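You operate a simulated robot arm through the tools that you are given. There is no shell and no other tool. Be economical: measure what you need, move in short steps, check, and stop when the job is done.

The job below is to be done with a simulated robot arm. You get a single attempt, and the scene is never put back.

TASK
Square up the frame corner with the orange square block.
Fine: block in the pocket, free the knob, swing the beam to the block, knob home, block back where it lay.
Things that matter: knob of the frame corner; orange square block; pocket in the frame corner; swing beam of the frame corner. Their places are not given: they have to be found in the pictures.

It is judged by the outcome, as a careful person would: the job done as asked, and still so three seconds after it is handed in. It fails if anything else is knocked over, pushed out of place, dropped, spilled or broken.

THE ROBOT
A 6-joint arm with a fingered hand, fixed in place. Base frame: the origin is at the foot of the arm, x ahead of it, y to its left, z up; the work surface is at about z = 85. Units: cm, degrees, N and s.
With the tool pointing down near the work surface it reaches from about 34 to 74 cm from the base axis. Its first joint turns from -115.0 to 115.0 degrees. Payload 4 kg.
Tool frame: the origin (TCP) lies between the finger pads and is the grasp point; the fingertips stand 2.6 cm ahead of it; z points along the fingers, y is the line along which they close. Largest opening 13.2 cm; the body of the gripper starts 7.3 cm behind the TCP. The gripper is a hand of 4 fingers: y runs from the thumb to the fingers, the wrist lies at [0, 0, -23.9] in the tool frame, and closing takes about 1.5 s.
Orientation is told as [roll, pitch, yaw] about the base's x, y, z axes, in that order, counted from this pose: with the fingers straight down and closing along the base's y, the tool's x points along the base's -x, its y along +y and its z along -z.

THE INTERFACE
- The arm moves only by the tool arm_command. Its arguments are lists of equal length, an entry for each row: "dp": the shift along the base's x, y, z in m, a list of three; "rotation": the turn, a rotation vector about the base's x, y, z in degrees, a list of three. In form: {"dp": [[x, y, z], ...], "rotation": [[ax, ay, az], ...]}. A call has 1 to 20 rows; each row is the pose to reach, as a shift and turn from the pose commanded when the call began. "gripper" is the opening, from 0 (shut) to 1 (fully open), set as the call begins (left out, the last holds). Each row takes 0.2 s and may step no farther than 5 cm and 8.6 degrees from the row before; otherwise, or with a gripper value out of range, the whole call is refused. A pose out of reach is approached as far as the arm can. The call stops where the force on the tool passes 40 N (or 10 N more than at its start, if that is more) or the arm is blocked; 0.2 s more then pass. Each finger travels about 15.3 cm/s and halts on what it meets, pressing with about 24 N; the grip force reading is that of the motor and also rises with nothing between the fingers. The clock runs only during rows and for 0.2 s after the last one: add rows that repeat a pose to give the fingers time. It gives the time, the measured TCP pose, the force on the tool (base axes), the opening and the grip force at its end, in the units of the frame above (readings bear some noise), with the torque about the TCP (base axes, N m) and any sound that the robot's microphone picked up, and new pictures: "pictures" is both (left out), scene, wrist or none.
- Cameras (640 x 400 px; columns grow to the right, rows downward): "scene" is fixed at [4.85, -50.11, 160.94]; the picture's right is [0.30, -0.96, 0.00], its down [-0.88, -0.27, -0.39] and it looks along [0.37, 0.11, -0.92] (base axes); focal length 316 px, centre (320, 200). "wrist" rides on the gripper at [6.8, 0.2, -9.7] in the tool frame; the picture's right is [-0.02, 1.00, 0.00], its down [-0.82, -0.02, -0.58] and it looks along [-0.58, -0.01, 0.82] (tool axes); focal length 270 px, centre (320, 200).
- slide_trunk(by): slides the trunk up (or, below 0, down) by that many cm; the arm rides with it, the base frame stays. It gives what a move gives, with no picture.
- curl_fingers(finger1, finger2, finger3, thumb_bend): sets how far each is bent, from 0 (flat) to 1 (curled in); at 0.3 the hand is open as for a grip, at 0.7 the pads meet at the TCP. One left out holds its place. A second passes; each finger stops where it meets its share of the squeeze, and holds until it gets a number again. A gripper value or a shape takes the hand back. It gives what a move gives, with no picture; readings hold the bend of each and the force on the fingers (four entries, about 0 where the hand has none), thumb and palm.
- set_grasp(shape): the hand has 4 fingers and takes this shape, open, in about a second: jaw (thumb against the fingers, like two jaws); tri (thumb and two fingers); tip (a fingertip pinch); poke (one finger out to press); point (the index stretched); flat (the hand flat); cup (the hand cupped); fist (a fist). The gripper value then closes the fingers along that shape, each until it touches; the sizes above hold for jaw. It gives what a move gives, with no picture.
- locate(camera, pixels): there is no depth. For up to 12 entries [column, row, z] of the newest picture of that camera ("zoom" is the newest enlarged one), the place [x, y] in the base frame at which the ray of that pixel passes the height z, good to about 0.3 cm. No time passes.
- inspect(camera, box): a new picture of the part [left, top, right, bottom] of that camera's present view, enlarged. No time passes.
- hand_in(): hands the job in; it is judged then, once.

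Go step by step. Measure first, check grasps and placings, and put right what went wrong. The budget is 80 turns and 200 pictures, counting those below and the enlarged ones. Unless the task says otherwise, let go and move clear before handing in, and close with one line.

The tools are called after "Request:" as a command line: name --argument value ..., lists and objects as JSON in quotes. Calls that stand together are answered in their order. arm_command: Moves the arm, as the interface text tells. Its arguments: {"type":"object","properties":{"dp":{"type":"array","items":{"type":"array","items":{"type":"number"}}},"rotation":{"type":"array","items":{"type":"array","items":{"type":"number"}}},"gripper":{"type":"number"},"pictures":{"type":"string","enum":["both","scene","wrist","none"]}},"required":["dp","rotation"]} The other tools are called the same way: slide_trunk (by) slides the trunk up or down; set_grasp (shape) gives the hand a shape; curl_fingers (finger1, finger2, finger3, thumb_bend) moves the fingers one by one; locate (camera, pixels) gives the place at which the rays of pixels pass given heights; inspect (camera, box) takes an enlarged picture of a part of a camera's view; hand_in () hands the job in.

At the start:

```text
time_s: 0.0
position: [26.19, -40.63, 120.73]
tool_rot: [0.0, 0.0, 0.1]
ft_force: [0.1, -0.8, 0.8]
moment: [0.01, 0.02, 0.01]
opening: 13.17
finger_force: 0.0
shape: jaw
bend: [0.3, 0.3, 0.3, 0.3]
finger forces: [0.1, 0.0, 0.0, 0.0, 0.0, 0.1]
trunk travel left (down, up): [-92.5, 6.5]
```

scene: 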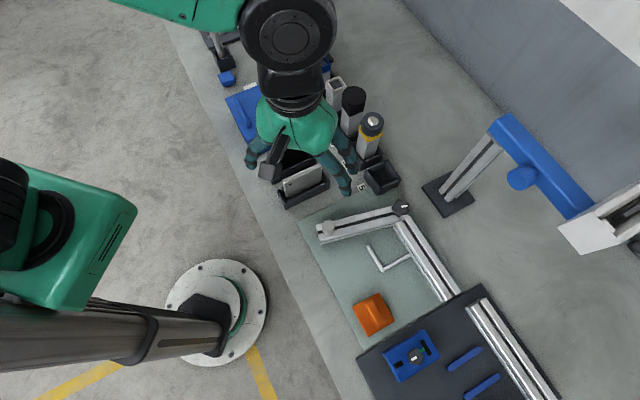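
wrist: 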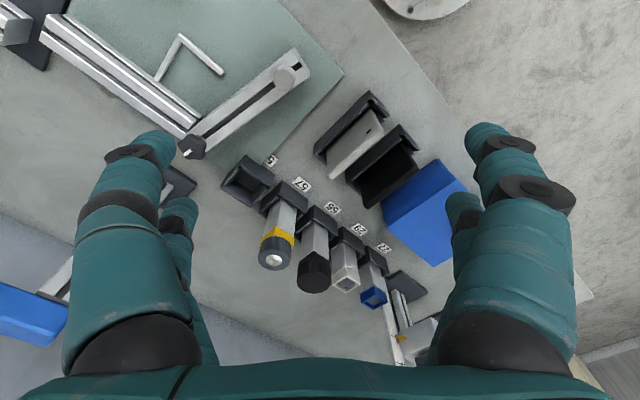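

The scene shows a rail with a beam pivoting near (400,208), an orange block at (373,314) and an L-shaped mark at (385,258). I'll enlarge these.

Request:
inspect --camera "scene" --box '[290, 180, 490, 305]'

Request:
inspect --camera "scene" --box '[320, 270, 560, 400]'

Request:
inspect --camera "wrist" --box '[0, 0, 350, 200]'

```text
3.20 times, centred on (390, 242) of scene
```

zoom: 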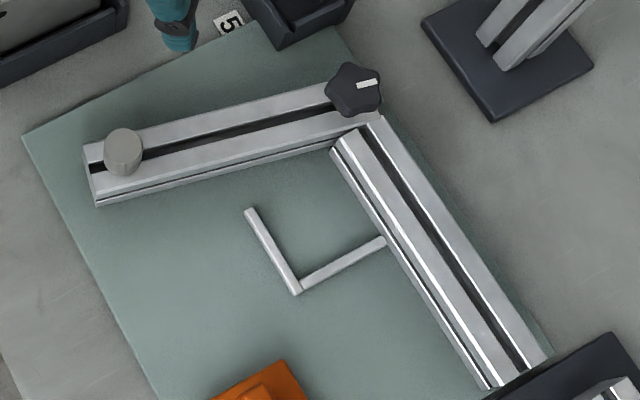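

```text
2.67 times, centred on (440, 335) of scene
```

zoom: 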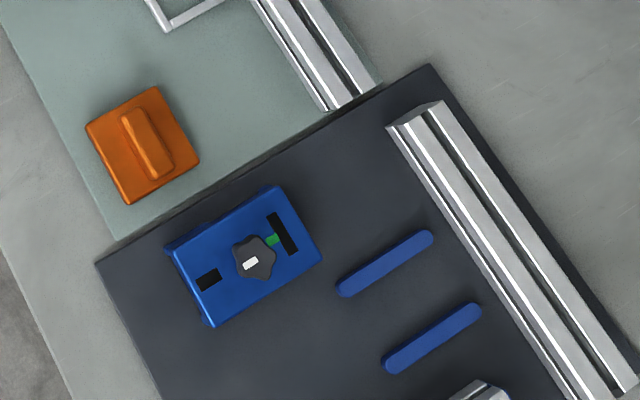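

```text
1.83 times, centred on (175, 100) of wrist
```

zoom: 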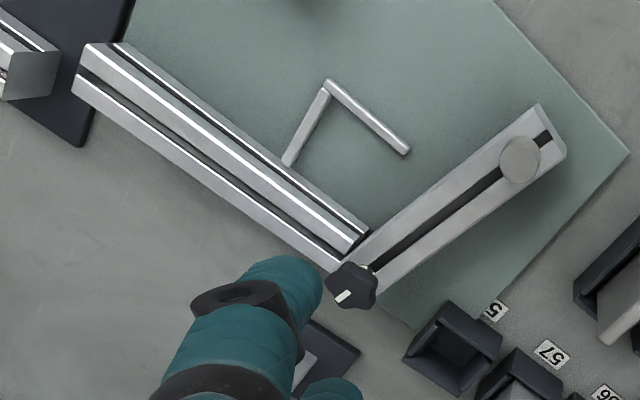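

I'll locate the key points at a few heights.

Request:
locate --camera "scene" --pixels '[[382.8, 271.5, 86], [368.1, 245.6, 86], [410.3, 255, 86], [443, 300.3, 86], [394.7, 228, 89], [401, 207.5, 92], [328.4, 226.9, 91], [373, 314, 88], [353, 317, 87], [378, 303, 87], [395, 331, 87], [369, 346, 86]]'

```text
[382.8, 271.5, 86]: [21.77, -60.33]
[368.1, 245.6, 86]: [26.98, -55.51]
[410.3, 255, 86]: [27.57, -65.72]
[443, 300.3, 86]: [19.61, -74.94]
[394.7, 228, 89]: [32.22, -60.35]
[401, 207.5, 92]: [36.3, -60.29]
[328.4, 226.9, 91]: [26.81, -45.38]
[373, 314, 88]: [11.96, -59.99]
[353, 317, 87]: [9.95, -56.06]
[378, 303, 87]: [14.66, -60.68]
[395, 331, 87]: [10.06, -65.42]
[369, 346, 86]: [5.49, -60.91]
```

Next I move above the block and frame for a closer wrist view.

Request:
arm_command --dp '[[-0.025, -0.04, 0], [-0.05, -0.08, 0], [-0.075, -0.12, 0], [-0.1, -0.16, -0.02], [-0.11, -0.18, -0.05]]' --rotation '[[0, 0, 0], [0, 0, 0], [0, 0, 0], [0, 0, 0], [0, 0, 0]]'

```text
refused: row 4 steps farther than a row can; nothing moved
```

Request:
arm_command --dp '[[-0.025, -0.04, 0], [-0.05, -0.08, 0], [-0.075, -0.12, 0], [-0.1, -0.15, -0.02], [-0.11, -0.18, -0.05]]' --rotation '[[0, 0, 0], [0, 0, 0], [0, 0, 0], [0, 0, 0], [0, 0, 0]]'

```text
time_s: 1.2
position: [15.75, -58.57, 115.52]
tool_rot: [0.1, 0.0, 0.1]
ft_force: [-0.6, 0.6, -0.1]
moment: [0.01, 0.01, 0.02]
opening: 13.23
finger_force: 0.1
shape: jaw
bend: [0.3, 0.3, 0.3, 0.3]
finger forces: [0.1, 0.0, 0.0, 0.1, 0.0, 0.1]
trunk travel left (down, up): [-92.5, 6.5]
```

scene: 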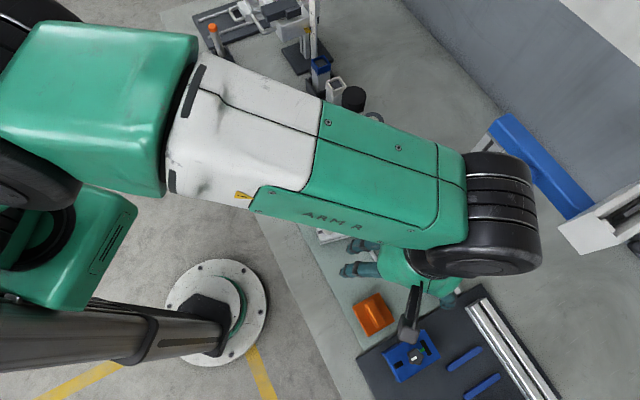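
wrist: 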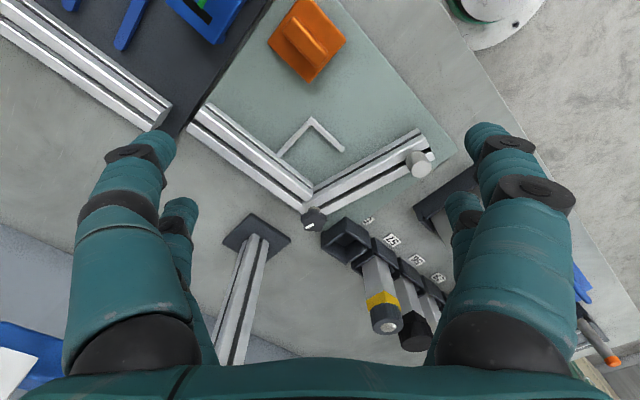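

Request:
inspect --camera "wrist" --box '[180, 0, 480, 240]'

```text
1.67 times, centred on (330, 120) of wrist
```

zoom: 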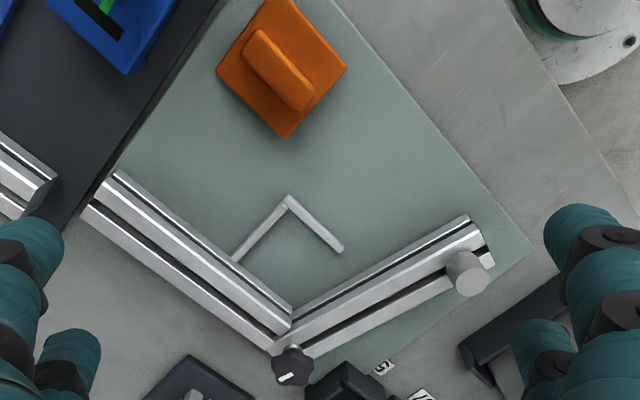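

Request:
locate --camera "zoom" --pixels '[[287, 200, 86], [287, 200, 85], [342, 250, 86], [235, 260, 86], [118, 172, 86], [290, 312, 86], [468, 216, 86], [347, 68, 87], [285, 137, 87], [217, 70, 87], [463, 280, 91], [292, 366, 91]]'

Request:
locate --camera "zoom" --pixels '[[463, 280, 93], [463, 280, 89], [292, 366, 89], [292, 366, 93], [258, 35, 89], [302, 100, 89], [347, 68, 86], [217, 70, 86], [118, 172, 89], [290, 312, 89], [468, 216, 89]]'

Request:
locate --camera "scene" --pixels '[[401, 207.5, 89], [401, 207.5, 93], [328.4, 226.9, 89], [328.4, 226.9, 93], [366, 308, 89], [379, 330, 89]]'

```text
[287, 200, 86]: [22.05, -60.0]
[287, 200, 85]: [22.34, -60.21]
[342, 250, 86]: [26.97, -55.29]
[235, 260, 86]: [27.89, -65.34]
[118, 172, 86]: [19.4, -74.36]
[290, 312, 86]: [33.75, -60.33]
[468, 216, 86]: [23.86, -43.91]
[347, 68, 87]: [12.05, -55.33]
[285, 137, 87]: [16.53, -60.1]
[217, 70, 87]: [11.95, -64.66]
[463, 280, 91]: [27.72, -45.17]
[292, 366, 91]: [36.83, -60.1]
```

```text
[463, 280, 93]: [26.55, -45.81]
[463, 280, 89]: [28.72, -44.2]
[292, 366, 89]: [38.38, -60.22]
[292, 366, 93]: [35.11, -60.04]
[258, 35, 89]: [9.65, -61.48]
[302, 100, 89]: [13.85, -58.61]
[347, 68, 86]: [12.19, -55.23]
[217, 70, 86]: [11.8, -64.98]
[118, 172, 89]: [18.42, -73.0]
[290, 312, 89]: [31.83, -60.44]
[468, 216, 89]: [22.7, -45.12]
```

```text
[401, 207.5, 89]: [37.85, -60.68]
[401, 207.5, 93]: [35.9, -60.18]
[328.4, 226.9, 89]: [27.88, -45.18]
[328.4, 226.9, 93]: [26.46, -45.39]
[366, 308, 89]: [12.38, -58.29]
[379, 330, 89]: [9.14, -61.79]
```

The ray intersections put the post top at (26.8,-45.4,92), the knob at (36.4,-60.2,~91.7), and the block near (12,-60) with sides at 45°. I'll yaw 45° and hover above the block for a close look.

Request:
arm_command --dp '[[-0.007, -0.003, -0.015], [-0.014, -0.005, -0.03], [-0.02, -0.007, -0.045], [-0.026, -0.01, -0.06], [-0.032, -0.012, -0.075], [-0.04, -0.015, -0.09], [-0.04, -0.015, -0.09]]' --rotation '[[0, 0, 7.5], [0, 0, 15], [0, 0, 22.5], [0, 0, 30], [0, 0, 37.5], [0, 0, 45], [0, 0, 45]]' --pictures "wrist"

```text
time_s: 2.8
position: [14.07, -44.97, 95.25]
tool_rot: [-3.4, 9.8, 43.6]
ft_force: [0.3, 0.6, 0.3]
moment: [-0.01, 0.02, 0.01]
opening: 13.19
finger_force: 0.0
shape: jaw
bend: [0.3, 0.3, 0.3, 0.3]
finger forces: [0.0, 0.1, 0.0, 0.0, 0.0, 0.0]
out of reach, approached as far as the arm can: row 1, 2, 3, 4, 5, 6, 7
trunk travel left (down, up): [-92.5, 6.5]
```

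wrist: 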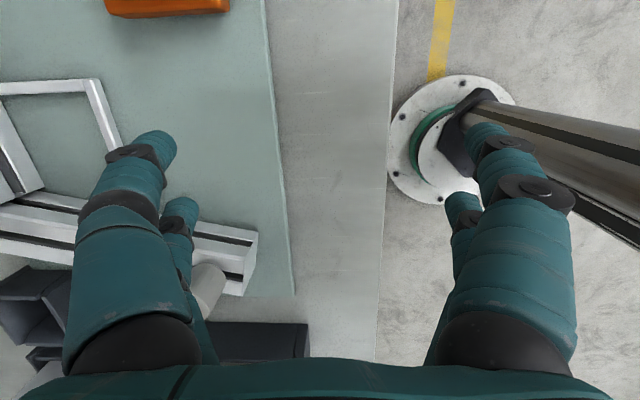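

The arm couldn't reach that pose and stopped at (14,-45,95), tilted. I'll go back to the last good pose before changing the trunk height.

Request:
arm_command --dp '[[0.007, 0.003, 0.03], [0.014, 0.005, 0.05], [0.02, 0.007, 0.06], [0.026, 0.01, 0.075], [0.032, 0.012, 0.085], [0.04, 0.015, 0.09], [0.04, 0.015, 0.09]]' --rotation '[[0, 0, -7.5], [0, 0, -15], [0, 0, -22.5], [0, 0, -30], [0, 0, -37.5], [0, 0, -45], [0, 0, -45]]' --pictures "none"

```text
time_s: 4.4
position: [17.53, -43.34, 103.36]
tool_rot: [-3.3, 9.8, -1.7]
ft_force: [-0.9, 0.2, -0.1]
moment: [0.03, -0.04, 0.0]
opening: 13.19
finger_force: 0.1
shape: jaw
bend: [0.3, 0.3, 0.3, 0.3]
finger forces: [0.1, 0.0, 0.0, 0.1, 0.1, 0.0]
trunk travel left (down, up): [-92.5, 6.5]
```

The commands count from the pose actually reached. I'll straighten the tool, rise, then see how much trunk lowering helps.

Request:
arm_command --dp '[[0, -0.01, 0.03], [0, -0.02, 0.06], [0, -0.03, 0.09], [0, -0.03, 0.12]]' --rotation '[[1, -3, 0.5], [2, -6, 1], [3.3, -9.8, 1.7], [3.3, -9.8, 1.7]]' --pictures "none"

```text
time_s: 5.4
position: [17.98, -46.25, 115.31]
tool_rot: [0.1, 0.0, 0.4]
ft_force: [0.4, 0.4, 0.4]
moment: [-0.01, -0.02, -0.02]
opening: 13.2
finger_force: 0.1
shape: jaw
bend: [0.3, 0.3, 0.3, 0.3]
finger forces: [0.1, 0.0, 0.0, 0.1, 0.0, 0.0]
trunk travel left (down, up): [-92.5, 6.5]
```

Request:
arm_command --dp '[[0, -0.02, 0.04], [0, -0.04, 0.08]]' --rotation '[[0, 0, 0], [0, 0, 0]]' --pictures "none"

Request:
slide_trunk --by -15

```text
time_s: 6.0
position: [17.92, -50.33, 123.31]
tool_rot: [0.3, -0.1, 0.3]
ft_force: [0.7, 0.7, 0.3]
moment: [-0.02, -0.03, 0.0]
opening: 13.21
finger_force: 0.0
shape: jaw
bend: [0.3, 0.3, 0.3, 0.3]
finger forces: [0.0, 0.0, 0.0, 0.0, 0.0, 0.0]
trunk travel left (down, up): [-92.5, 6.5]
```

```text
time_s: 7.8
position: [17.94, -50.31, 108.41]
tool_rot: [0.1, -0.1, 0.4]
ft_force: [0.1, -0.5, -0.2]
moment: [-0.02, 0.0, -0.01]
opening: 13.18
finger_force: 0.2
shape: jaw
bend: [0.3, 0.3, 0.3, 0.3]
finger forces: [0.0, 0.0, 0.0, 0.0, 0.1, 0.0]
trunk travel left (down, up): [-77.5, 21.5]
```

Now I approach the block view in a short step and check reach.

Request:
arm_command --dp '[[-0.01, -0.015, 0], [-0.02, -0.03, 0], [-0.03, -0.045, 0], [-0.035, -0.06, 0], [-0.04, -0.07, 0], [-0.045, -0.08, 0]]' --rotation '[[0, 0, 7.5], [0, 0, 15], [0, 0, 22.5], [0, 0, 30], [0, 0, 37.5], [0, 0, 44.6]]' --pictures "wrist"

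```text
time_s: 9.2
position: [25.55, -42.68, 95.66]
tool_rot: [-2.9, 12.3, 37.5]
ft_force: [-0.6, -0.8, 0.1]
moment: [-0.02, 0.0, 0.01]
opening: 13.23
finger_force: 0.1
shape: jaw
bend: [0.3, 0.3, 0.3, 0.3]
finger forces: [0.1, 0.1, 0.0, 0.0, 0.0, 0.0]
out of reach, approached as far as the arm can: row 1, 2, 3, 4, 5, 6
trunk travel left (down, up): [-77.5, 21.5]
```

wrist: 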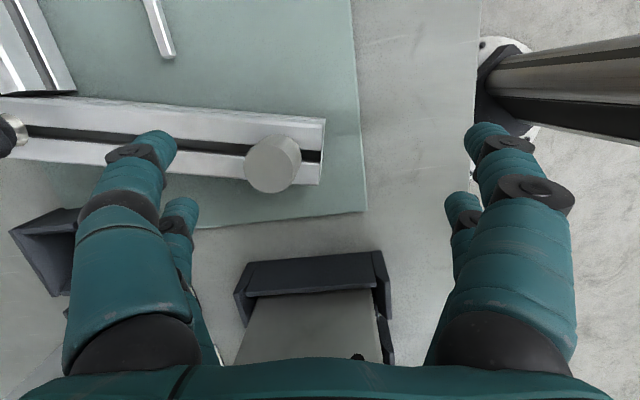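

The tool is again pulled off its pose, with the post between the fingers at (272,165). I'll go straight up and then undo the yaw and tilt.

Request:
arm_command --dp '[[0, 0, 0.03], [0, 0, 0.06], [0, 0, 0.09], [0, 0, 0.11], [0, 0, 0.12], [0, 0, 0.13], [0, 0, 0.13]]' --rotation '[[0, 0, 0], [0, 0, 0], [0, 0, -7.5], [0, 0, -15], [0, 0, -22.5], [0, 0, -30], [0, 0, -37.2]]' --pictures "none"

Request:
arm_command --dp '[[0, 0, 0], [0, 0, 0]]' --rotation '[[1.5, -6, 0], [2.9, -12.3, 0]]' --pictures "none"

Request:
arm_command --dp '[[0, 0, 0]]' --rotation '[[0, 0, 5]]' --pictures "none"

```text
time_s: 10.8
position: [25.54, -43.09, 108.83]
tool_rot: [-2.8, 12.4, 0.1]
ft_force: [-0.5, -0.2, 0.3]
moment: [0.01, -0.03, 0.03]
opening: 13.21
finger_force: 0.0
shape: jaw
bend: [0.3, 0.3, 0.3, 0.3]
finger forces: [0.0, 0.0, 0.1, 0.0, 0.0, 0.1]
out of reach, approached as far as the arm can: row 1, 2
trunk travel left (down, up): [-77.5, 21.5]
```

```text
time_s: 11.3
position: [25.44, -43.19, 108.91]
tool_rot: [-0.1, -0.1, 0.5]
ft_force: [-0.5, 0.6, -0.8]
moment: [-0.02, -0.02, 0.0]
opening: 13.18
finger_force: 0.1
shape: jaw
bend: [0.3, 0.3, 0.3, 0.3]
finger forces: [0.0, 0.0, 0.0, 0.1, 0.0, 0.0]
trunk travel left (down, up): [-77.5, 21.5]
```

```text
time_s: 11.8
position: [25.47, -43.26, 108.92]
tool_rot: [0.0, -0.1, 5.6]
ft_force: [0.4, 0.2, -1.2]
moment: [-0.02, -0.02, -0.01]
opening: 13.22
finger_force: 0.0
shape: jaw
bend: [0.3, 0.3, 0.3, 0.3]
finger forces: [0.1, 0.0, 0.0, 0.0, 0.0, 0.0]
trunk travel left (down, up): [-77.5, 21.5]
```

Small yaw works here. I'll probe in steps to find whether the wrist roll is the limit.

Request:
arm_command --dp '[[0, 0, 0]]' --rotation '[[0, 0, 8]]' --pictures "none"

Request:
arm_command --dp '[[0, 0, 0]]' --rotation '[[0, 0, 4]]' --pictures "none"

Request:
arm_command --dp '[[0, 0, 0]]' --rotation '[[0, 0, 4]]' --pictures "none"

```text
time_s: 12.2
position: [25.57, -43.32, 108.9]
tool_rot: [-0.1, -0.2, 13.6]
ft_force: [-0.3, -0.1, 1.0]
moment: [-0.02, -0.03, -0.02]
opening: 13.18
finger_force: 0.0
shape: jaw
bend: [0.3, 0.3, 0.3, 0.3]
finger forces: [0.0, 0.0, 0.0, 0.1, 0.0, 0.0]
trunk travel left (down, up): [-77.5, 21.5]
```

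```text
time_s: 12.6
position: [25.54, -43.18, 108.84]
tool_rot: [-0.1, 0.3, 17.2]
ft_force: [0.3, 0.1, -0.4]
moment: [-0.03, -0.02, 0.02]
opening: 13.19
finger_force: 0.1
shape: jaw
bend: [0.3, 0.3, 0.3, 0.3]
finger forces: [0.0, 0.1, 0.0, 0.1, 0.1, 0.0]
trunk travel left (down, up): [-77.5, 21.5]
```

```text
time_s: 12.9
position: [27.74, -42.16, 108.93]
tool_rot: [-0.2, 0.8, 20.5]
ft_force: [0.3, 0.4, -0.2]
moment: [0.01, 0.02, 0.01]
opening: 13.21
finger_force: 0.0
shape: jaw
bend: [0.3, 0.3, 0.3, 0.3]
finger forces: [0.0, 0.1, 0.1, 0.0, 0.1, 0.1]
out of reach, approached as far as the arm can: row 1
trunk travel left (down, up): [-77.5, 21.5]
```

Wrist roll hits a limit near yaw ≈ 77° plus the base angle, so I'll use the mirrored grasp at yaw -135°. I'll rotate that way while moving over the block.

Request:
arm_command --dp '[[0, 0, 0], [0, 0, 0], [0, 0, 0], [0, 0, 0], [-0.01, -0.01, 0], [-0.02, -0.02, 0], [-0.03, -0.03, 0], [-0.04, -0.05, 0], [-0.05, -0.06, 0], [-0.06, -0.07, 0], [-0.07, -0.08, 0], [-0.08, -0.09, 0], [-0.09, -0.1, 0], [-0.1, -0.11, 0], [-0.11, -0.12, 0], [-0.12, -0.14, 0], [-0.135, -0.155, 0], [-0.15, -0.17, 0], [-0.157, -0.178, 0], [-0.157, -0.178, 0]]' --rotation '[[0, 0, -8.2], [0, 0, -16.4], [0, 0, -24.6], [0, 0, -32.8], [0, 0, -41], [0, 0, -49.2], [0, 0, -57.4], [0, 0, -65.6], [0, 0, -73.8], [0, 0, -82], [0, 0, -90.2], [0, 0, -98.4], [0, 0, -106.6], [0, 0, -114.8], [0, 0, -123], [0, 0, -131.2], [0, 0, -139.4], [0, 0, -147.6], [0, 0, -155.5], [0, 0, -155.5]]'

```text
time_s: 17.1
position: [11.98, -59.96, 108.64]
tool_rot: [-0.1, -0.1, -134.0]
ft_force: [-0.2, 0.2, -0.7]
moment: [-0.01, 0.01, 0.0]
opening: 13.22
finger_force: 0.0
shape: jaw
bend: [0.3, 0.3, 0.3, 0.3]
finger forces: [0.1, 0.0, 0.0, 0.1, 0.0, 0.0]
trunk travel left (down, up): [-77.5, 21.5]
```

scene: 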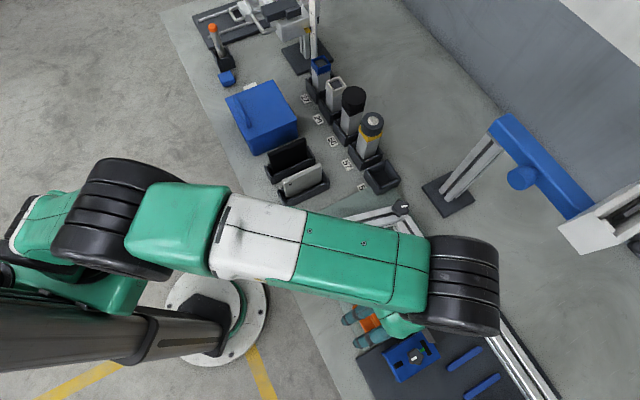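
wrist: 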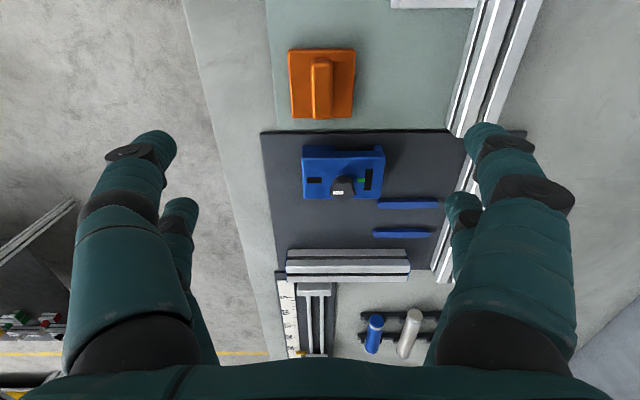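

Pose reached; the block is at (322,84) in the wrist picture. I'll enlarge it.

Request:
inspect --camera "wrist" --box '[260, 20, 420, 120]'

Request:
inspect --camera "wrist" --box '[240, 0, 560, 200]'

```text
4.00 times, centred on (340, 70) of wrist
```

zoom: 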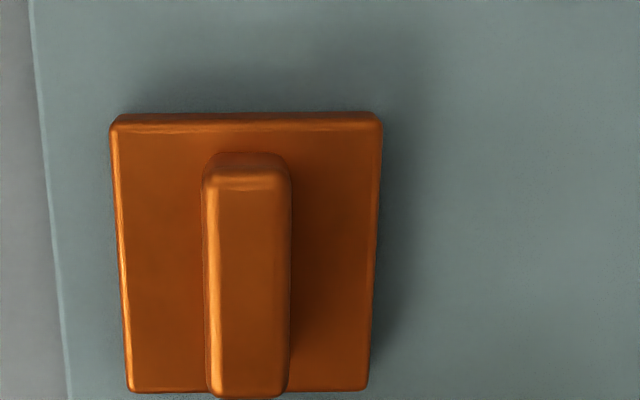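

```text
2.00 times, centred on (400, 100) of wrist
```

zoom: 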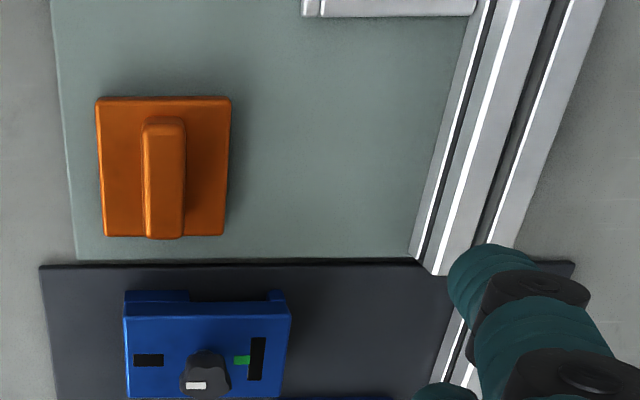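

Request:
locate --camera "zoom" --pixels '[[97, 99, 87], [231, 98, 87], [224, 237, 87], [104, 237, 87], [97, 99, 88], [231, 98, 88], [224, 237, 88], [104, 237, 88], [144, 130, 90], [186, 130, 90], [184, 232, 90], [147, 235, 90]]'

Request:
locate --camera "zoom" --pixels '[[303, 15, 86], [474, 13, 86], [410, 254, 86], [470, 20, 86], [75, 258, 85.5], [60, 80, 85.5]]'

```text
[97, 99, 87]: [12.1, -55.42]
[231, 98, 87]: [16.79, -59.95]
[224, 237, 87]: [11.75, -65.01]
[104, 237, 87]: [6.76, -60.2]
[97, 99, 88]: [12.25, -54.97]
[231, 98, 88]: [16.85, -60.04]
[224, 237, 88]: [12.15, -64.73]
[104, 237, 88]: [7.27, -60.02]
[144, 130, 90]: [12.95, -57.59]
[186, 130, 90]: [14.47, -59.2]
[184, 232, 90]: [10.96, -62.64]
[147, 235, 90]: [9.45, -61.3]
```

```text
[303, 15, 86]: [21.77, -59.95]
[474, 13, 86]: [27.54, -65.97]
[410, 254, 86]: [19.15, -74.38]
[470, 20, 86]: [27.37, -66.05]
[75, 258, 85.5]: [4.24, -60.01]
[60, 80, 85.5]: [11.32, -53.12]
```

Request:
locate --camera "scene" --pixels '[[450, 200, 86], [500, 130, 100], [500, 130, 115], [515, 180, 100], [515, 180, 115], [365, 155, 95], [370, 120, 100], [382, 185, 90], [420, 186, 86]]'

Request:
arm_command --dp '[[0.04, 0, 0], [0.08, 0, 0], [0.12, 0, 0]]' --rotation '[[0, 0, -1], [0, 0, -1], [0, 0, -1]]'

```text
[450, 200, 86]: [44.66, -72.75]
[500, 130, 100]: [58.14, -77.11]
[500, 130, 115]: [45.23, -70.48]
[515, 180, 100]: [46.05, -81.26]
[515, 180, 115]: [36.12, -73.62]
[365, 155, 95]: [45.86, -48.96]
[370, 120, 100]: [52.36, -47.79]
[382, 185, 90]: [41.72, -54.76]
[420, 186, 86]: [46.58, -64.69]
```

```text
time_s: 17.9
position: [24.45, -59.82, 108.63]
tool_rot: [-0.1, -0.1, -135.0]
ft_force: [0.6, -0.4, 0.2]
moment: [-0.04, 0.02, 0.03]
opening: 13.2
finger_force: 0.0
shape: jaw
bend: [0.3, 0.3, 0.3, 0.3]
finger forces: [0.0, 0.0, 0.1, 0.1, 0.1, 0.0]
trunk travel left (down, up): [-77.5, 21.5]
```

scene: 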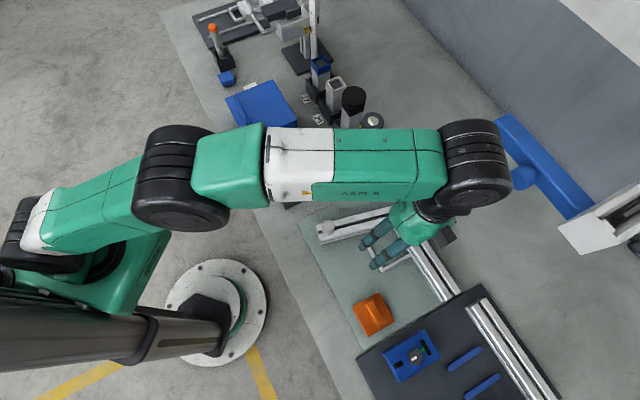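
wrist: 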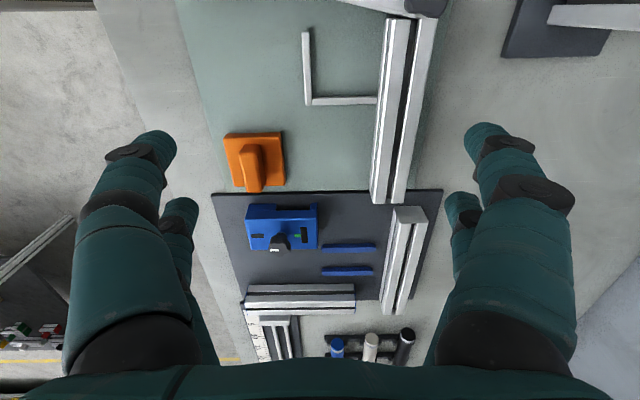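

Request:
inspect --camera "wrist" --box '[270, 0, 470, 125]'

```text
3.20 times, centred on (370, 62) of wrist
```

zoom: 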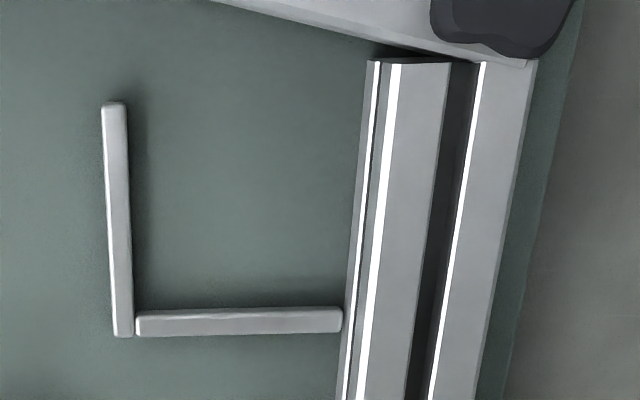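

Request:
locate --camera "zoom" --pixels '[[128, 120, 86], [133, 300, 86], [140, 311, 86], [338, 307, 86], [345, 320, 86], [363, 110, 86], [230, 3, 86], [375, 45, 86], [128, 120, 85.5], [363, 110, 85.5], [133, 300, 85.5], [345, 320, 85.5]]'

```text
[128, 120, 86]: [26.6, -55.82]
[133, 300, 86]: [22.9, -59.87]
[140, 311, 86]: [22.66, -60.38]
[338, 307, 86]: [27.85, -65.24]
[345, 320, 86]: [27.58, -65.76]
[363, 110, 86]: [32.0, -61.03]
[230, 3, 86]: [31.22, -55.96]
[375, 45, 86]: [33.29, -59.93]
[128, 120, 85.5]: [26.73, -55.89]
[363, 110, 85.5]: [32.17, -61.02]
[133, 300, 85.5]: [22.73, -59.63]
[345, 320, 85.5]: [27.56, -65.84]
```

Pocket: inner ledge faces at t≈58.4 and s≈-26.5 (45° axes), rail face at t≈65.9, block about 7 cm. I'll return above the block and lower with a narrower opening.

Request:
arm_command --dp '[[-0.04, 0, 0], [-0.08, -0.001, 0], [-0.125, -0.003, 0], [-0.125, -0.003, -0.04], [-0.125, -0.003, -0.08], [-0.125, -0.003, -0.11], [-0.125, -0.003, -0.13], [-0.125, -0.003, -0.13]]' --rotation '[[0, 0, 0], [0, 0, 0], [0, 0, 0], [0, 0, 0], [0, 0, 0], [0, 0, 0], [0, 0, 0], [0, 0, 0]]' --gripper 0.4

```text
time_s: 19.8
position: [11.62, -60.03, 95.57]
tool_rot: [-0.1, -0.1, -135.1]
ft_force: [-0.1, 0.6, 0.5]
moment: [0.01, 0.02, 0.0]
opening: 5.35
finger_force: 0.0
shape: jaw
bend: [0.73, 0.73, 0.73, 0.7]
finger forces: [0.0, 0.0, 0.0, 0.1, 0.0, 0.0]
trunk travel left (down, up): [-77.5, 21.5]
```

scene: 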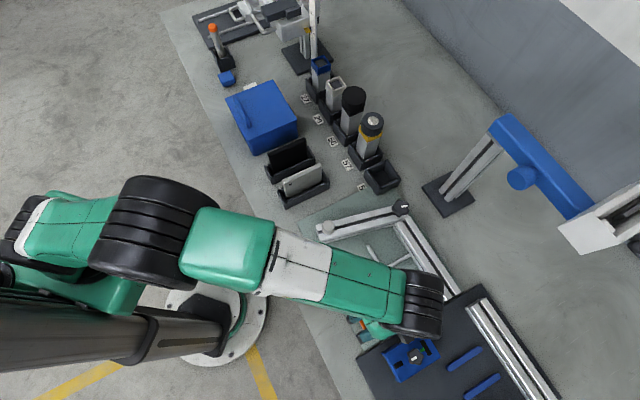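
wrist: 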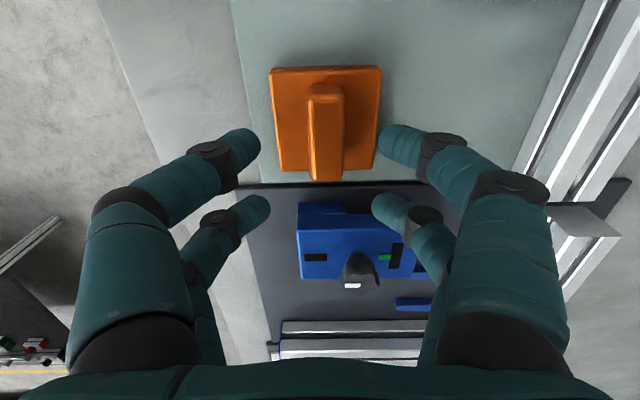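

Request:
locate --camera "wrist" --pixels '[[308, 100, 90], [343, 100, 90], [312, 175, 90], [342, 175, 90], [270, 69, 87.5], [381, 68, 87.5], [374, 172, 87.5], [280, 169, 87.5]]'

Request:
inspect --camera "wrist" --box '[220, 40, 420, 240]'

```text
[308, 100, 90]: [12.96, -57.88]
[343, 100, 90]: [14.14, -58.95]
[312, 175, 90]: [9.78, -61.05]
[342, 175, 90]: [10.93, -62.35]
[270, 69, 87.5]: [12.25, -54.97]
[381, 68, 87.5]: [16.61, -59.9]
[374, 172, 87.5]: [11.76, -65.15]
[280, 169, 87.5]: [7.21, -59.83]
```

```text
2.00 times, centred on (320, 140) of wrist
```

zoom: 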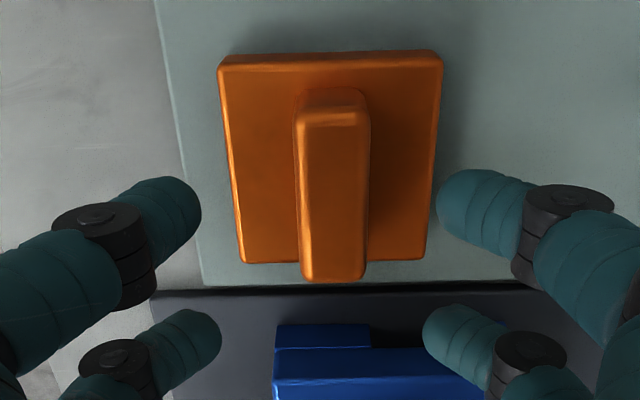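

Handle centre is (11.95,-60.05), so I shift +0.33 cm in x and lower carefully.

Request:
arm_command --dp '[[0.0033, 0, -0.01], [0.0033, 0, -0.02], [0.0033, 0, -0.03], [0.0033, 0, -0.04], [0.0033, 0, -0.045]]' --rotation '[[0, 0, 0], [0, 0, 0], [0, 0, 0], [0, 0, 0], [0, 0, 0]]' --pictures "wrist"

```text
time_s: 20.9
position: [11.91, -60.14, 91.22]
tool_rot: [-0.1, 0.1, -135.0]
ft_force: [0.0, -0.4, -0.8]
moment: [-0.03, 0.01, -0.01]
opening: 5.27
finger_force: 0.0
shape: jaw
bend: [0.73, 0.73, 0.73, 0.7]
finger forces: [0.1, 0.1, 0.0, 0.0, 0.0, 0.1]
trunk travel left (down, up): [-77.5, 21.5]
```

wrist: 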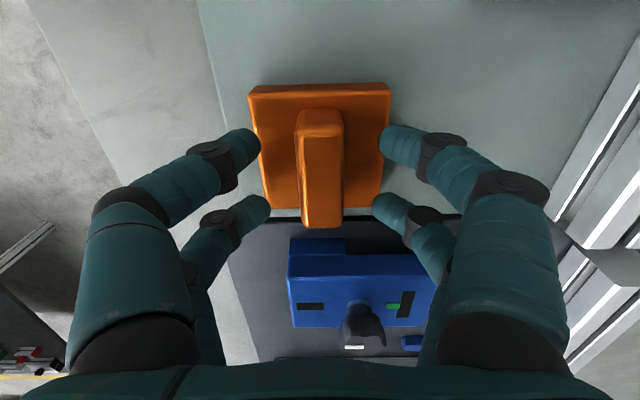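

Fingers straddle the handle. I lower 1.2 cm more, watching force.

Request:
arm_command --dp '[[0, 0, -0.004], [0, 0, -0.008], [0, 0, -0.012]]' --rotation '[[0, 0, 0], [0, 0, 0], [0, 0, 0]]' --pictures "wrist"

```text
time_s: 21.8
position: [11.86, -60.21, 90.19]
tool_rot: [0.3, -0.3, -135.0]
ft_force: [0.0, -2.0, 17.5]
moment: [-0.4, -0.42, -0.06]
opening: 5.38
finger_force: 0.1
shape: jaw
bend: [0.74, 0.74, 0.73, 0.7]
finger forces: [8.8, 7.2, 0.5, 0.0, 0.1, 0.0]
trunk travel left (down, up): [-77.5, 21.5]
```

wrist: 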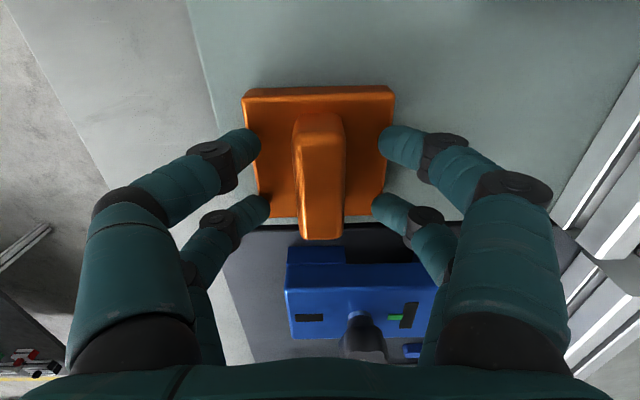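

The fingertips touched the block top (17 N up). I lift 0.5 cm and close on the handle.

Request:
arm_command --dp '[[0, 0, 0.005], [0, 0, 0.007]]' --rotation '[[0, 0, 0], [0, 0, 0]]' --pictures "none"

Request:
arm_command --dp '[[0, 0, 0], [0, 0, 0], [0, 0, 0], [0, 0, 0], [0, 0, 0], [0, 0, 0]]' --rotation '[[0, 0, 0], [0, 0, 0], [0, 0, 0], [0, 0, 0], [0, 0, 0], [0, 0, 0]]' --gripper 0 --pictures "wrist"

```text
time_s: 22.4
position: [11.87, -60.16, 90.64]
tool_rot: [-0.2, 0.0, -135.0]
ft_force: [1.2, 0.8, 0.6]
moment: [-0.02, 0.0, 0.01]
opening: 5.33
finger_force: 0.1
shape: jaw
bend: [0.73, 0.73, 0.73, 0.7]
finger forces: [0.1, 0.1, 0.0, 0.0, 0.0, 0.0]
trunk travel left (down, up): [-77.5, 21.5]
```

```text
time_s: 23.8
position: [11.96, -60.25, 90.72]
tool_rot: [-0.1, -0.1, -135.1]
ft_force: [1.3, 0.0, -0.4]
moment: [0.0, -0.01, 0.01]
opening: 1.59
finger_force: 23.8
shape: jaw
bend: [0.72, 0.72, 0.72, 0.7]
finger forces: [21.5, 21.5, 21.2, 0.0, 21.8, 0.0]
trunk travel left (down, up): [-77.5, 21.5]
```

wrist: 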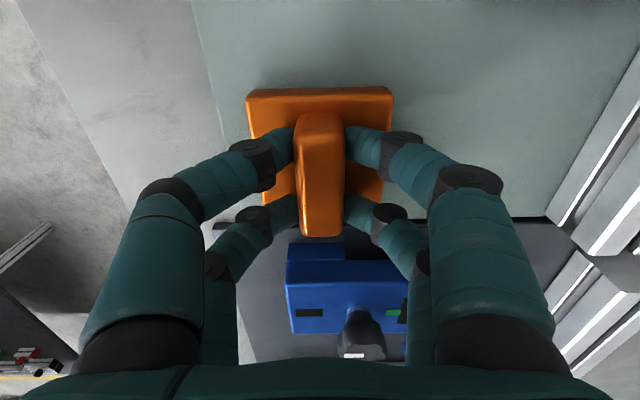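

Grip is firm (opening 1.59, ~21 N per finger); the rest pose is TCP (11.91,-60.2,90.68). I lift 6 cm and carry toward the pocket.

Request:
arm_command --dp '[[0, 0, 0.01], [0, 0, 0.03], [0, 0, 0.06], [0.03, 0, 0.06], [0.06, 0, 0.06], [0.09, -0.001, 0.06], [0.12, -0.001, 0.06], [0.15, -0.0014, 0.06], [0.1584, -0.0014, 0.06], [0.1584, -0.0014, 0.06]]' --rotation '[[0, 0, 0], [0, 0, 0], [0, 0, 0], [0, 0, 0], [0, 0, 0], [0, 0, 0], [0, 0, 0], [0, 0, 0], [0, 0, 0], [0, 0, 0]]'

Request:
inspect --camera "wrist" --box '[200, 40, 460, 240]'

```text
time_s: 25.9
position: [27.6, -60.67, 96.57]
tool_rot: [0.0, -0.1, -135.0]
ft_force: [-0.9, 0.1, -2.8]
moment: [0.04, 0.0, 0.0]
opening: 1.57
finger_force: 23.8
shape: jaw
bend: [0.72, 0.72, 0.72, 0.7]
finger forces: [21.5, 21.7, 21.2, 0.0, 21.9, 0.0]
trunk travel left (down, up): [-77.5, 21.5]
```

scene: 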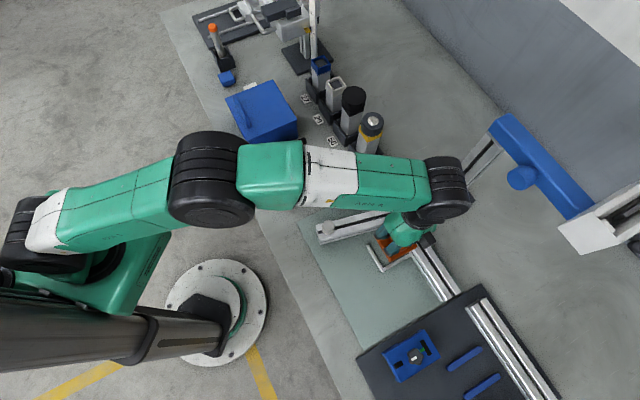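
wrist: 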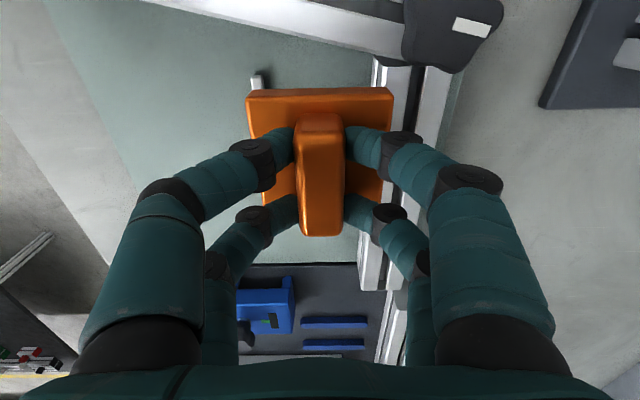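

```text
2.00 times, centred on (330, 140) of wrist
```

zoom: 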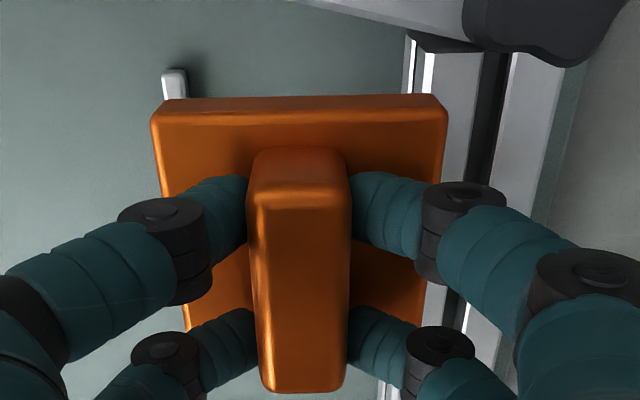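

Request:
locate --camera "zoom" --pixels '[[152, 118, 93.5], [447, 115, 93.5], [188, 85, 86], [410, 60, 86], [163, 75, 86], [386, 390, 86], [437, 260, 93.5]]'

Request:
arm_command --dp '[[0, 0, 0]]' --rotation '[[0, 0, 0]]' --pictures "none"

```text
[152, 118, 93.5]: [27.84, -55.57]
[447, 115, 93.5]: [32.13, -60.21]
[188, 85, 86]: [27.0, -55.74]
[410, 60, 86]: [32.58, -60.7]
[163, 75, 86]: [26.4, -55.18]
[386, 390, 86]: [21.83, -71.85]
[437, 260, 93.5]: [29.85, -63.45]
```

```text
time_s: 26.4
position: [27.66, -60.61, 96.56]
tool_rot: [0.0, -0.2, -135.0]
ft_force: [-0.2, 0.6, -2.7]
moment: [0.0, -0.04, -0.02]
opening: 1.63
finger_force: 24.5
shape: jaw
bend: [0.72, 0.72, 0.72, 0.7]
finger forces: [21.5, 21.6, 21.2, 0.1, 21.8, 0.0]
trunk travel left (down, up): [-77.5, 21.5]
```

The block straddles the pocket centre (t 62.14 vs 62.2); I shift it 0.25 cm towards the pivot and lower most of the way.

Request:
arm_command --dp '[[0.0018, 0.0018, 0], [0.0018, 0.0018, -0.02], [0.0018, 0.0018, -0.04], [0.0018, 0.0018, -0.048], [0.0018, 0.0018, -0.048]]' --rotation '[[0, 0, 0], [0, 0, 0], [0, 0, 0], [0, 0, 0], [0, 0, 0]]' --pictures "wrist"

Request:
inspect --camera "wrist" --box '[200, 40, 460, 240]'

```text
time_s: 27.6
position: [27.96, -60.13, 91.9]
tool_rot: [-0.1, -0.1, -135.0]
ft_force: [-0.1, -0.5, -2.7]
moment: [0.02, -0.03, 0.02]
opening: 1.58
finger_force: 23.7
shape: jaw
bend: [0.72, 0.72, 0.72, 0.7]
finger forces: [21.5, 21.5, 21.2, 0.0, 21.8, 0.1]
trunk travel left (down, up): [-77.5, 21.5]
```

wrist: 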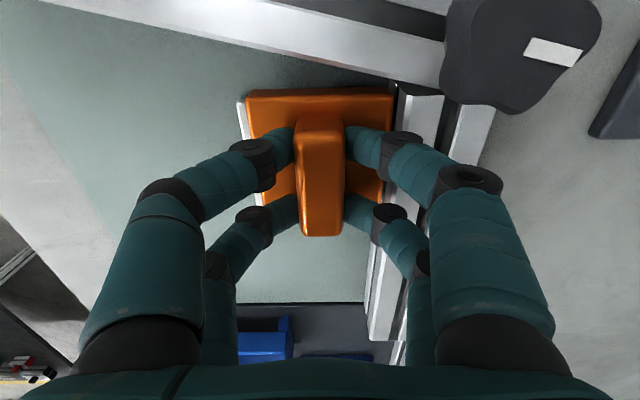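

```text
2.00 times, centred on (330, 140) of wrist
```

zoom: 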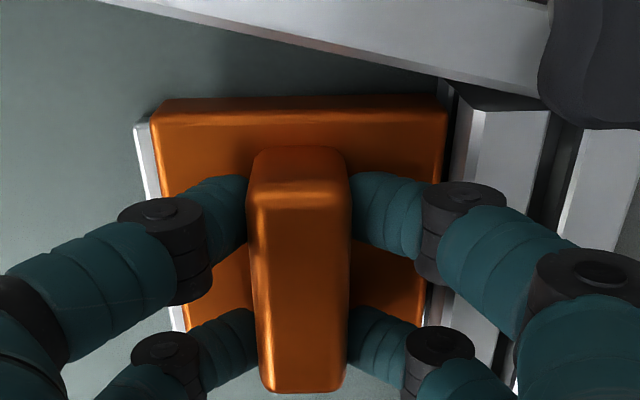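

The block sits between ledge and rail with the front edge still clear of the beam. I nudge 0.15 cm back and lower to contact.

Request:
arm_command --dp '[[-0.001, -0.001, -0.004], [-0.001, -0.001, -0.008], [-0.001, -0.001, -0.011], [-0.001, -0.001, -0.0125]]' --rotation '[[0, 0, 0], [0, 0, 0], [0, 0, 0], [0, 0, 0]]' --pictures "wrist"

```text
time_s: 28.6
position: [27.84, -60.1, 91.03]
tool_rot: [0.2, -0.3, -134.9]
ft_force: [3.1, 3.2, 19.1]
moment: [-0.41, 0.5, -0.01]
opening: 1.7
finger_force: 24.2
shape: jaw
bend: [0.72, 0.74, 0.74, 0.7]
finger forces: [21.3, 28.8, 28.9, 0.1, 21.3, 0.1]
trunk travel left (down, up): [-77.5, 21.5]
```

wrist: 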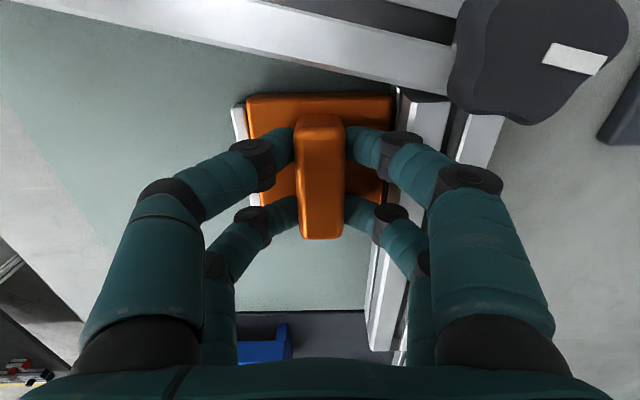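

Contact is 0.35 cm high with the reaction at s≈-3.4 cm, so the back edge sits on the rear ledge. I lift slightly, move 0.35 cm toward the pivot and lower again.

Request:
arm_command --dp '[[0, 0, 0.006], [0.0015, 0.0015, 0.006], [0.0025, 0.0025, 0.006], [0.0025, 0.0025, 0.002], [0.0025, 0.0025, -0.001], [0.0025, 0.0025, -0.003]]' --rotation '[[0, 0, 0], [0, 0, 0], [0, 0, 0], [0, 0, 0], [0, 0, 0], [0, 0, 0]]' --pictures "wrist"

Request:
inspect --camera "wrist" --box '[200, 40, 460, 240]'

```text
time_s: 29.9
position: [27.88, -59.96, 90.51]
tool_rot: [0.1, -0.2, -135.1]
ft_force: [-7.0, 6.1, 14.7]
moment: [-0.11, -0.39, 0.02]
opening: 1.66
finger_force: 23.9
shape: jaw
bend: [0.72, 0.73, 0.73, 0.7]
finger forces: [35.6, 30.9, 23.9, 0.0, 26.2, 0.1]
trunk travel left (down, up): [-77.5, 21.5]
```

wrist: 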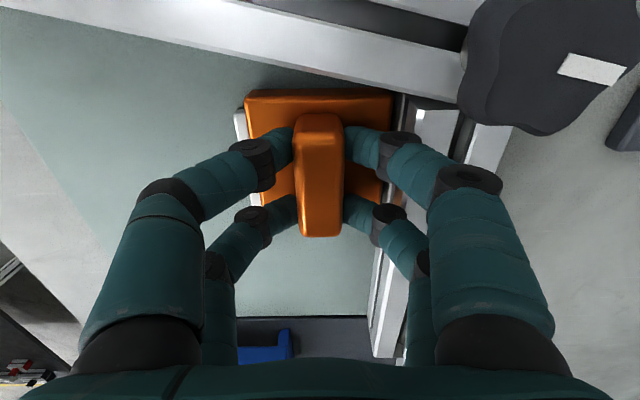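

```text
2.00 times, centred on (330, 140) of wrist
```

zoom: 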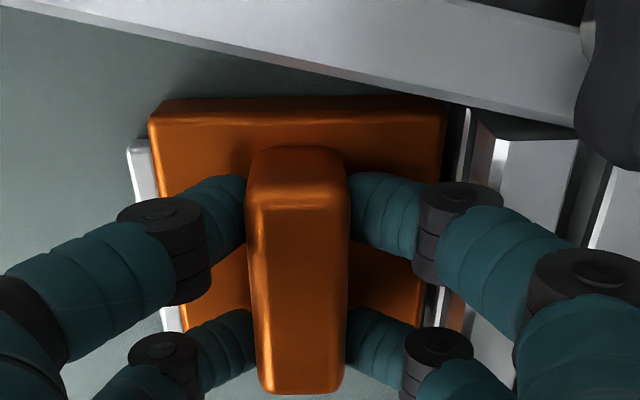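

Height now 90.5, i.e. board level, and the side force says it bears against the rail. I open a little and rise to check the seating.

Request:
arm_command --dp '[[0, 0, 0.0015], [0, 0, 0.002], [0, 0, 0.002], [0, 0, 0.002]]' --rotation '[[0, 0, 0], [0, 0, 0], [0, 0, 0], [0, 0, 0]]' --gripper 0.3 --pictures "none"

Request:
arm_command --dp '[[0, 0, 0.02], [0, 0, 0.05], [0, 0, 0.09], [0, 0, 0.12]]' --rotation '[[0, 0, 0], [0, 0, 0], [0, 0, 0], [0, 0, 0]]' --pictures "wrist"

Request:
inspect --camera "wrist" --box '[210, 0, 490, 175]'

```text
time_s: 30.9
position: [28.14, -59.86, 90.82]
tool_rot: [0.1, -0.1, -134.9]
ft_force: [-6.5, 5.6, 11.9]
moment: [-0.26, -0.25, -0.03]
opening: 3.7
finger_force: 0.0
shape: jaw
bend: [0.75, 0.75, 0.74, 0.7]
finger forces: [7.5, 7.2, 0.0, 0.0, 0.0, 0.1]
trunk travel left (down, up): [-77.5, 21.5]
```

```text
time_s: 31.9
position: [28.2, -60.05, 102.78]
tool_rot: [-0.1, 0.0, -134.9]
ft_force: [-0.4, -0.5, 0.0]
moment: [-0.02, -0.03, 0.0]
opening: 3.94
finger_force: 0.1
shape: jaw
bend: [0.74, 0.74, 0.74, 0.7]
finger forces: [0.0, 0.0, 0.0, 0.0, 0.0, 0.0]
trunk travel left (down, up): [-77.5, 21.5]
```

wrist: 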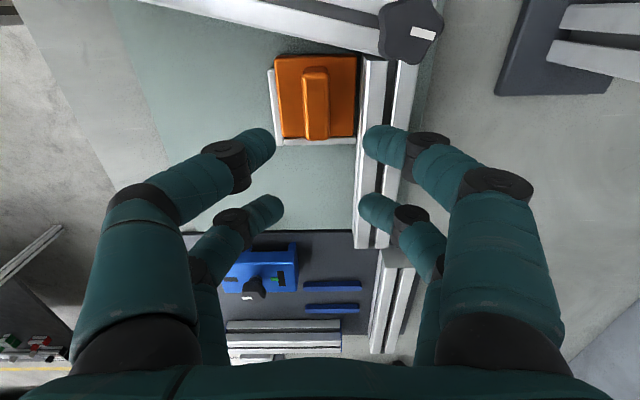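

```text
2.29 times, centred on (350, 88) of wrist
```

zoom: 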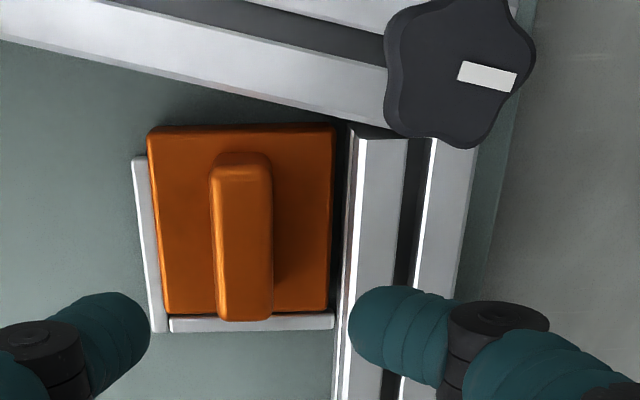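

The block lies inside both ledges against the rail. Next I look at the knob at (36.3,-60.2) from closer, without opening wide.

Request:
arm_command --dp '[[0.02, 0, 0.01], [0.04, 0, 0.01], [0.06, 0, 0.01], [0.08, -0.001, 0.01], [0.08, -0.001, 0.01]]' --rotation '[[0, 0, 0], [0, 0, 0], [0, 0, 0], [0, 0, 0], [0, 0, 0]]'

Request:
inspect --camera "wrist" --box '[220, 0, 440, 200]'

```text
time_s: 33.1
position: [35.65, -59.08, 103.47]
tool_rot: [-0.1, -0.1, -135.0]
ft_force: [-0.8, -0.3, -0.5]
moment: [-0.03, -0.02, 0.04]
opening: 3.93
finger_force: 0.0
shape: jaw
bend: [0.74, 0.74, 0.74, 0.7]
finger forces: [0.0, 0.0, 0.0, 0.0, 0.1, 0.0]
out of reach, approached as far as the arm can: row 4, 5
trunk travel left (down, up): [-77.5, 21.5]
```

scene: 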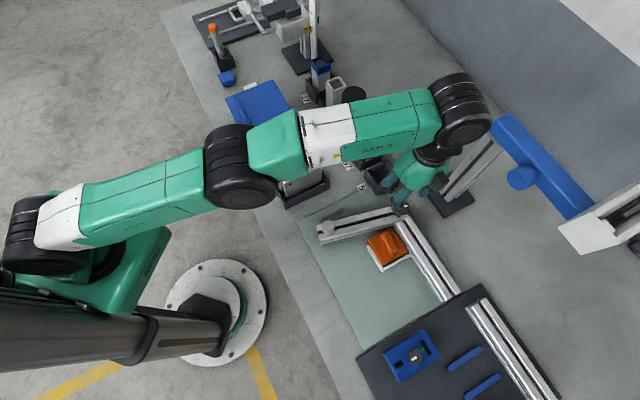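
wrist: 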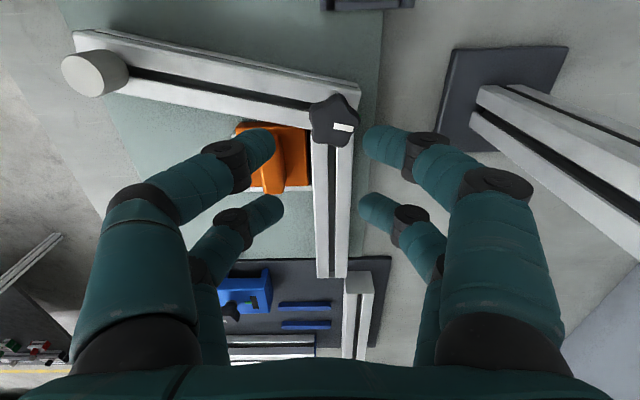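

```text
2.00 times, centred on (330, 100) of wrist
```

zoom: 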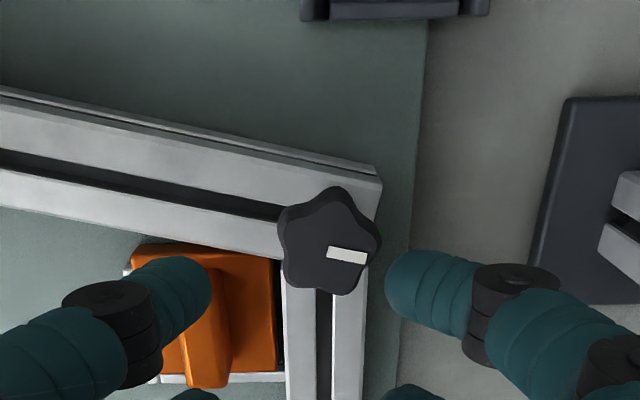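

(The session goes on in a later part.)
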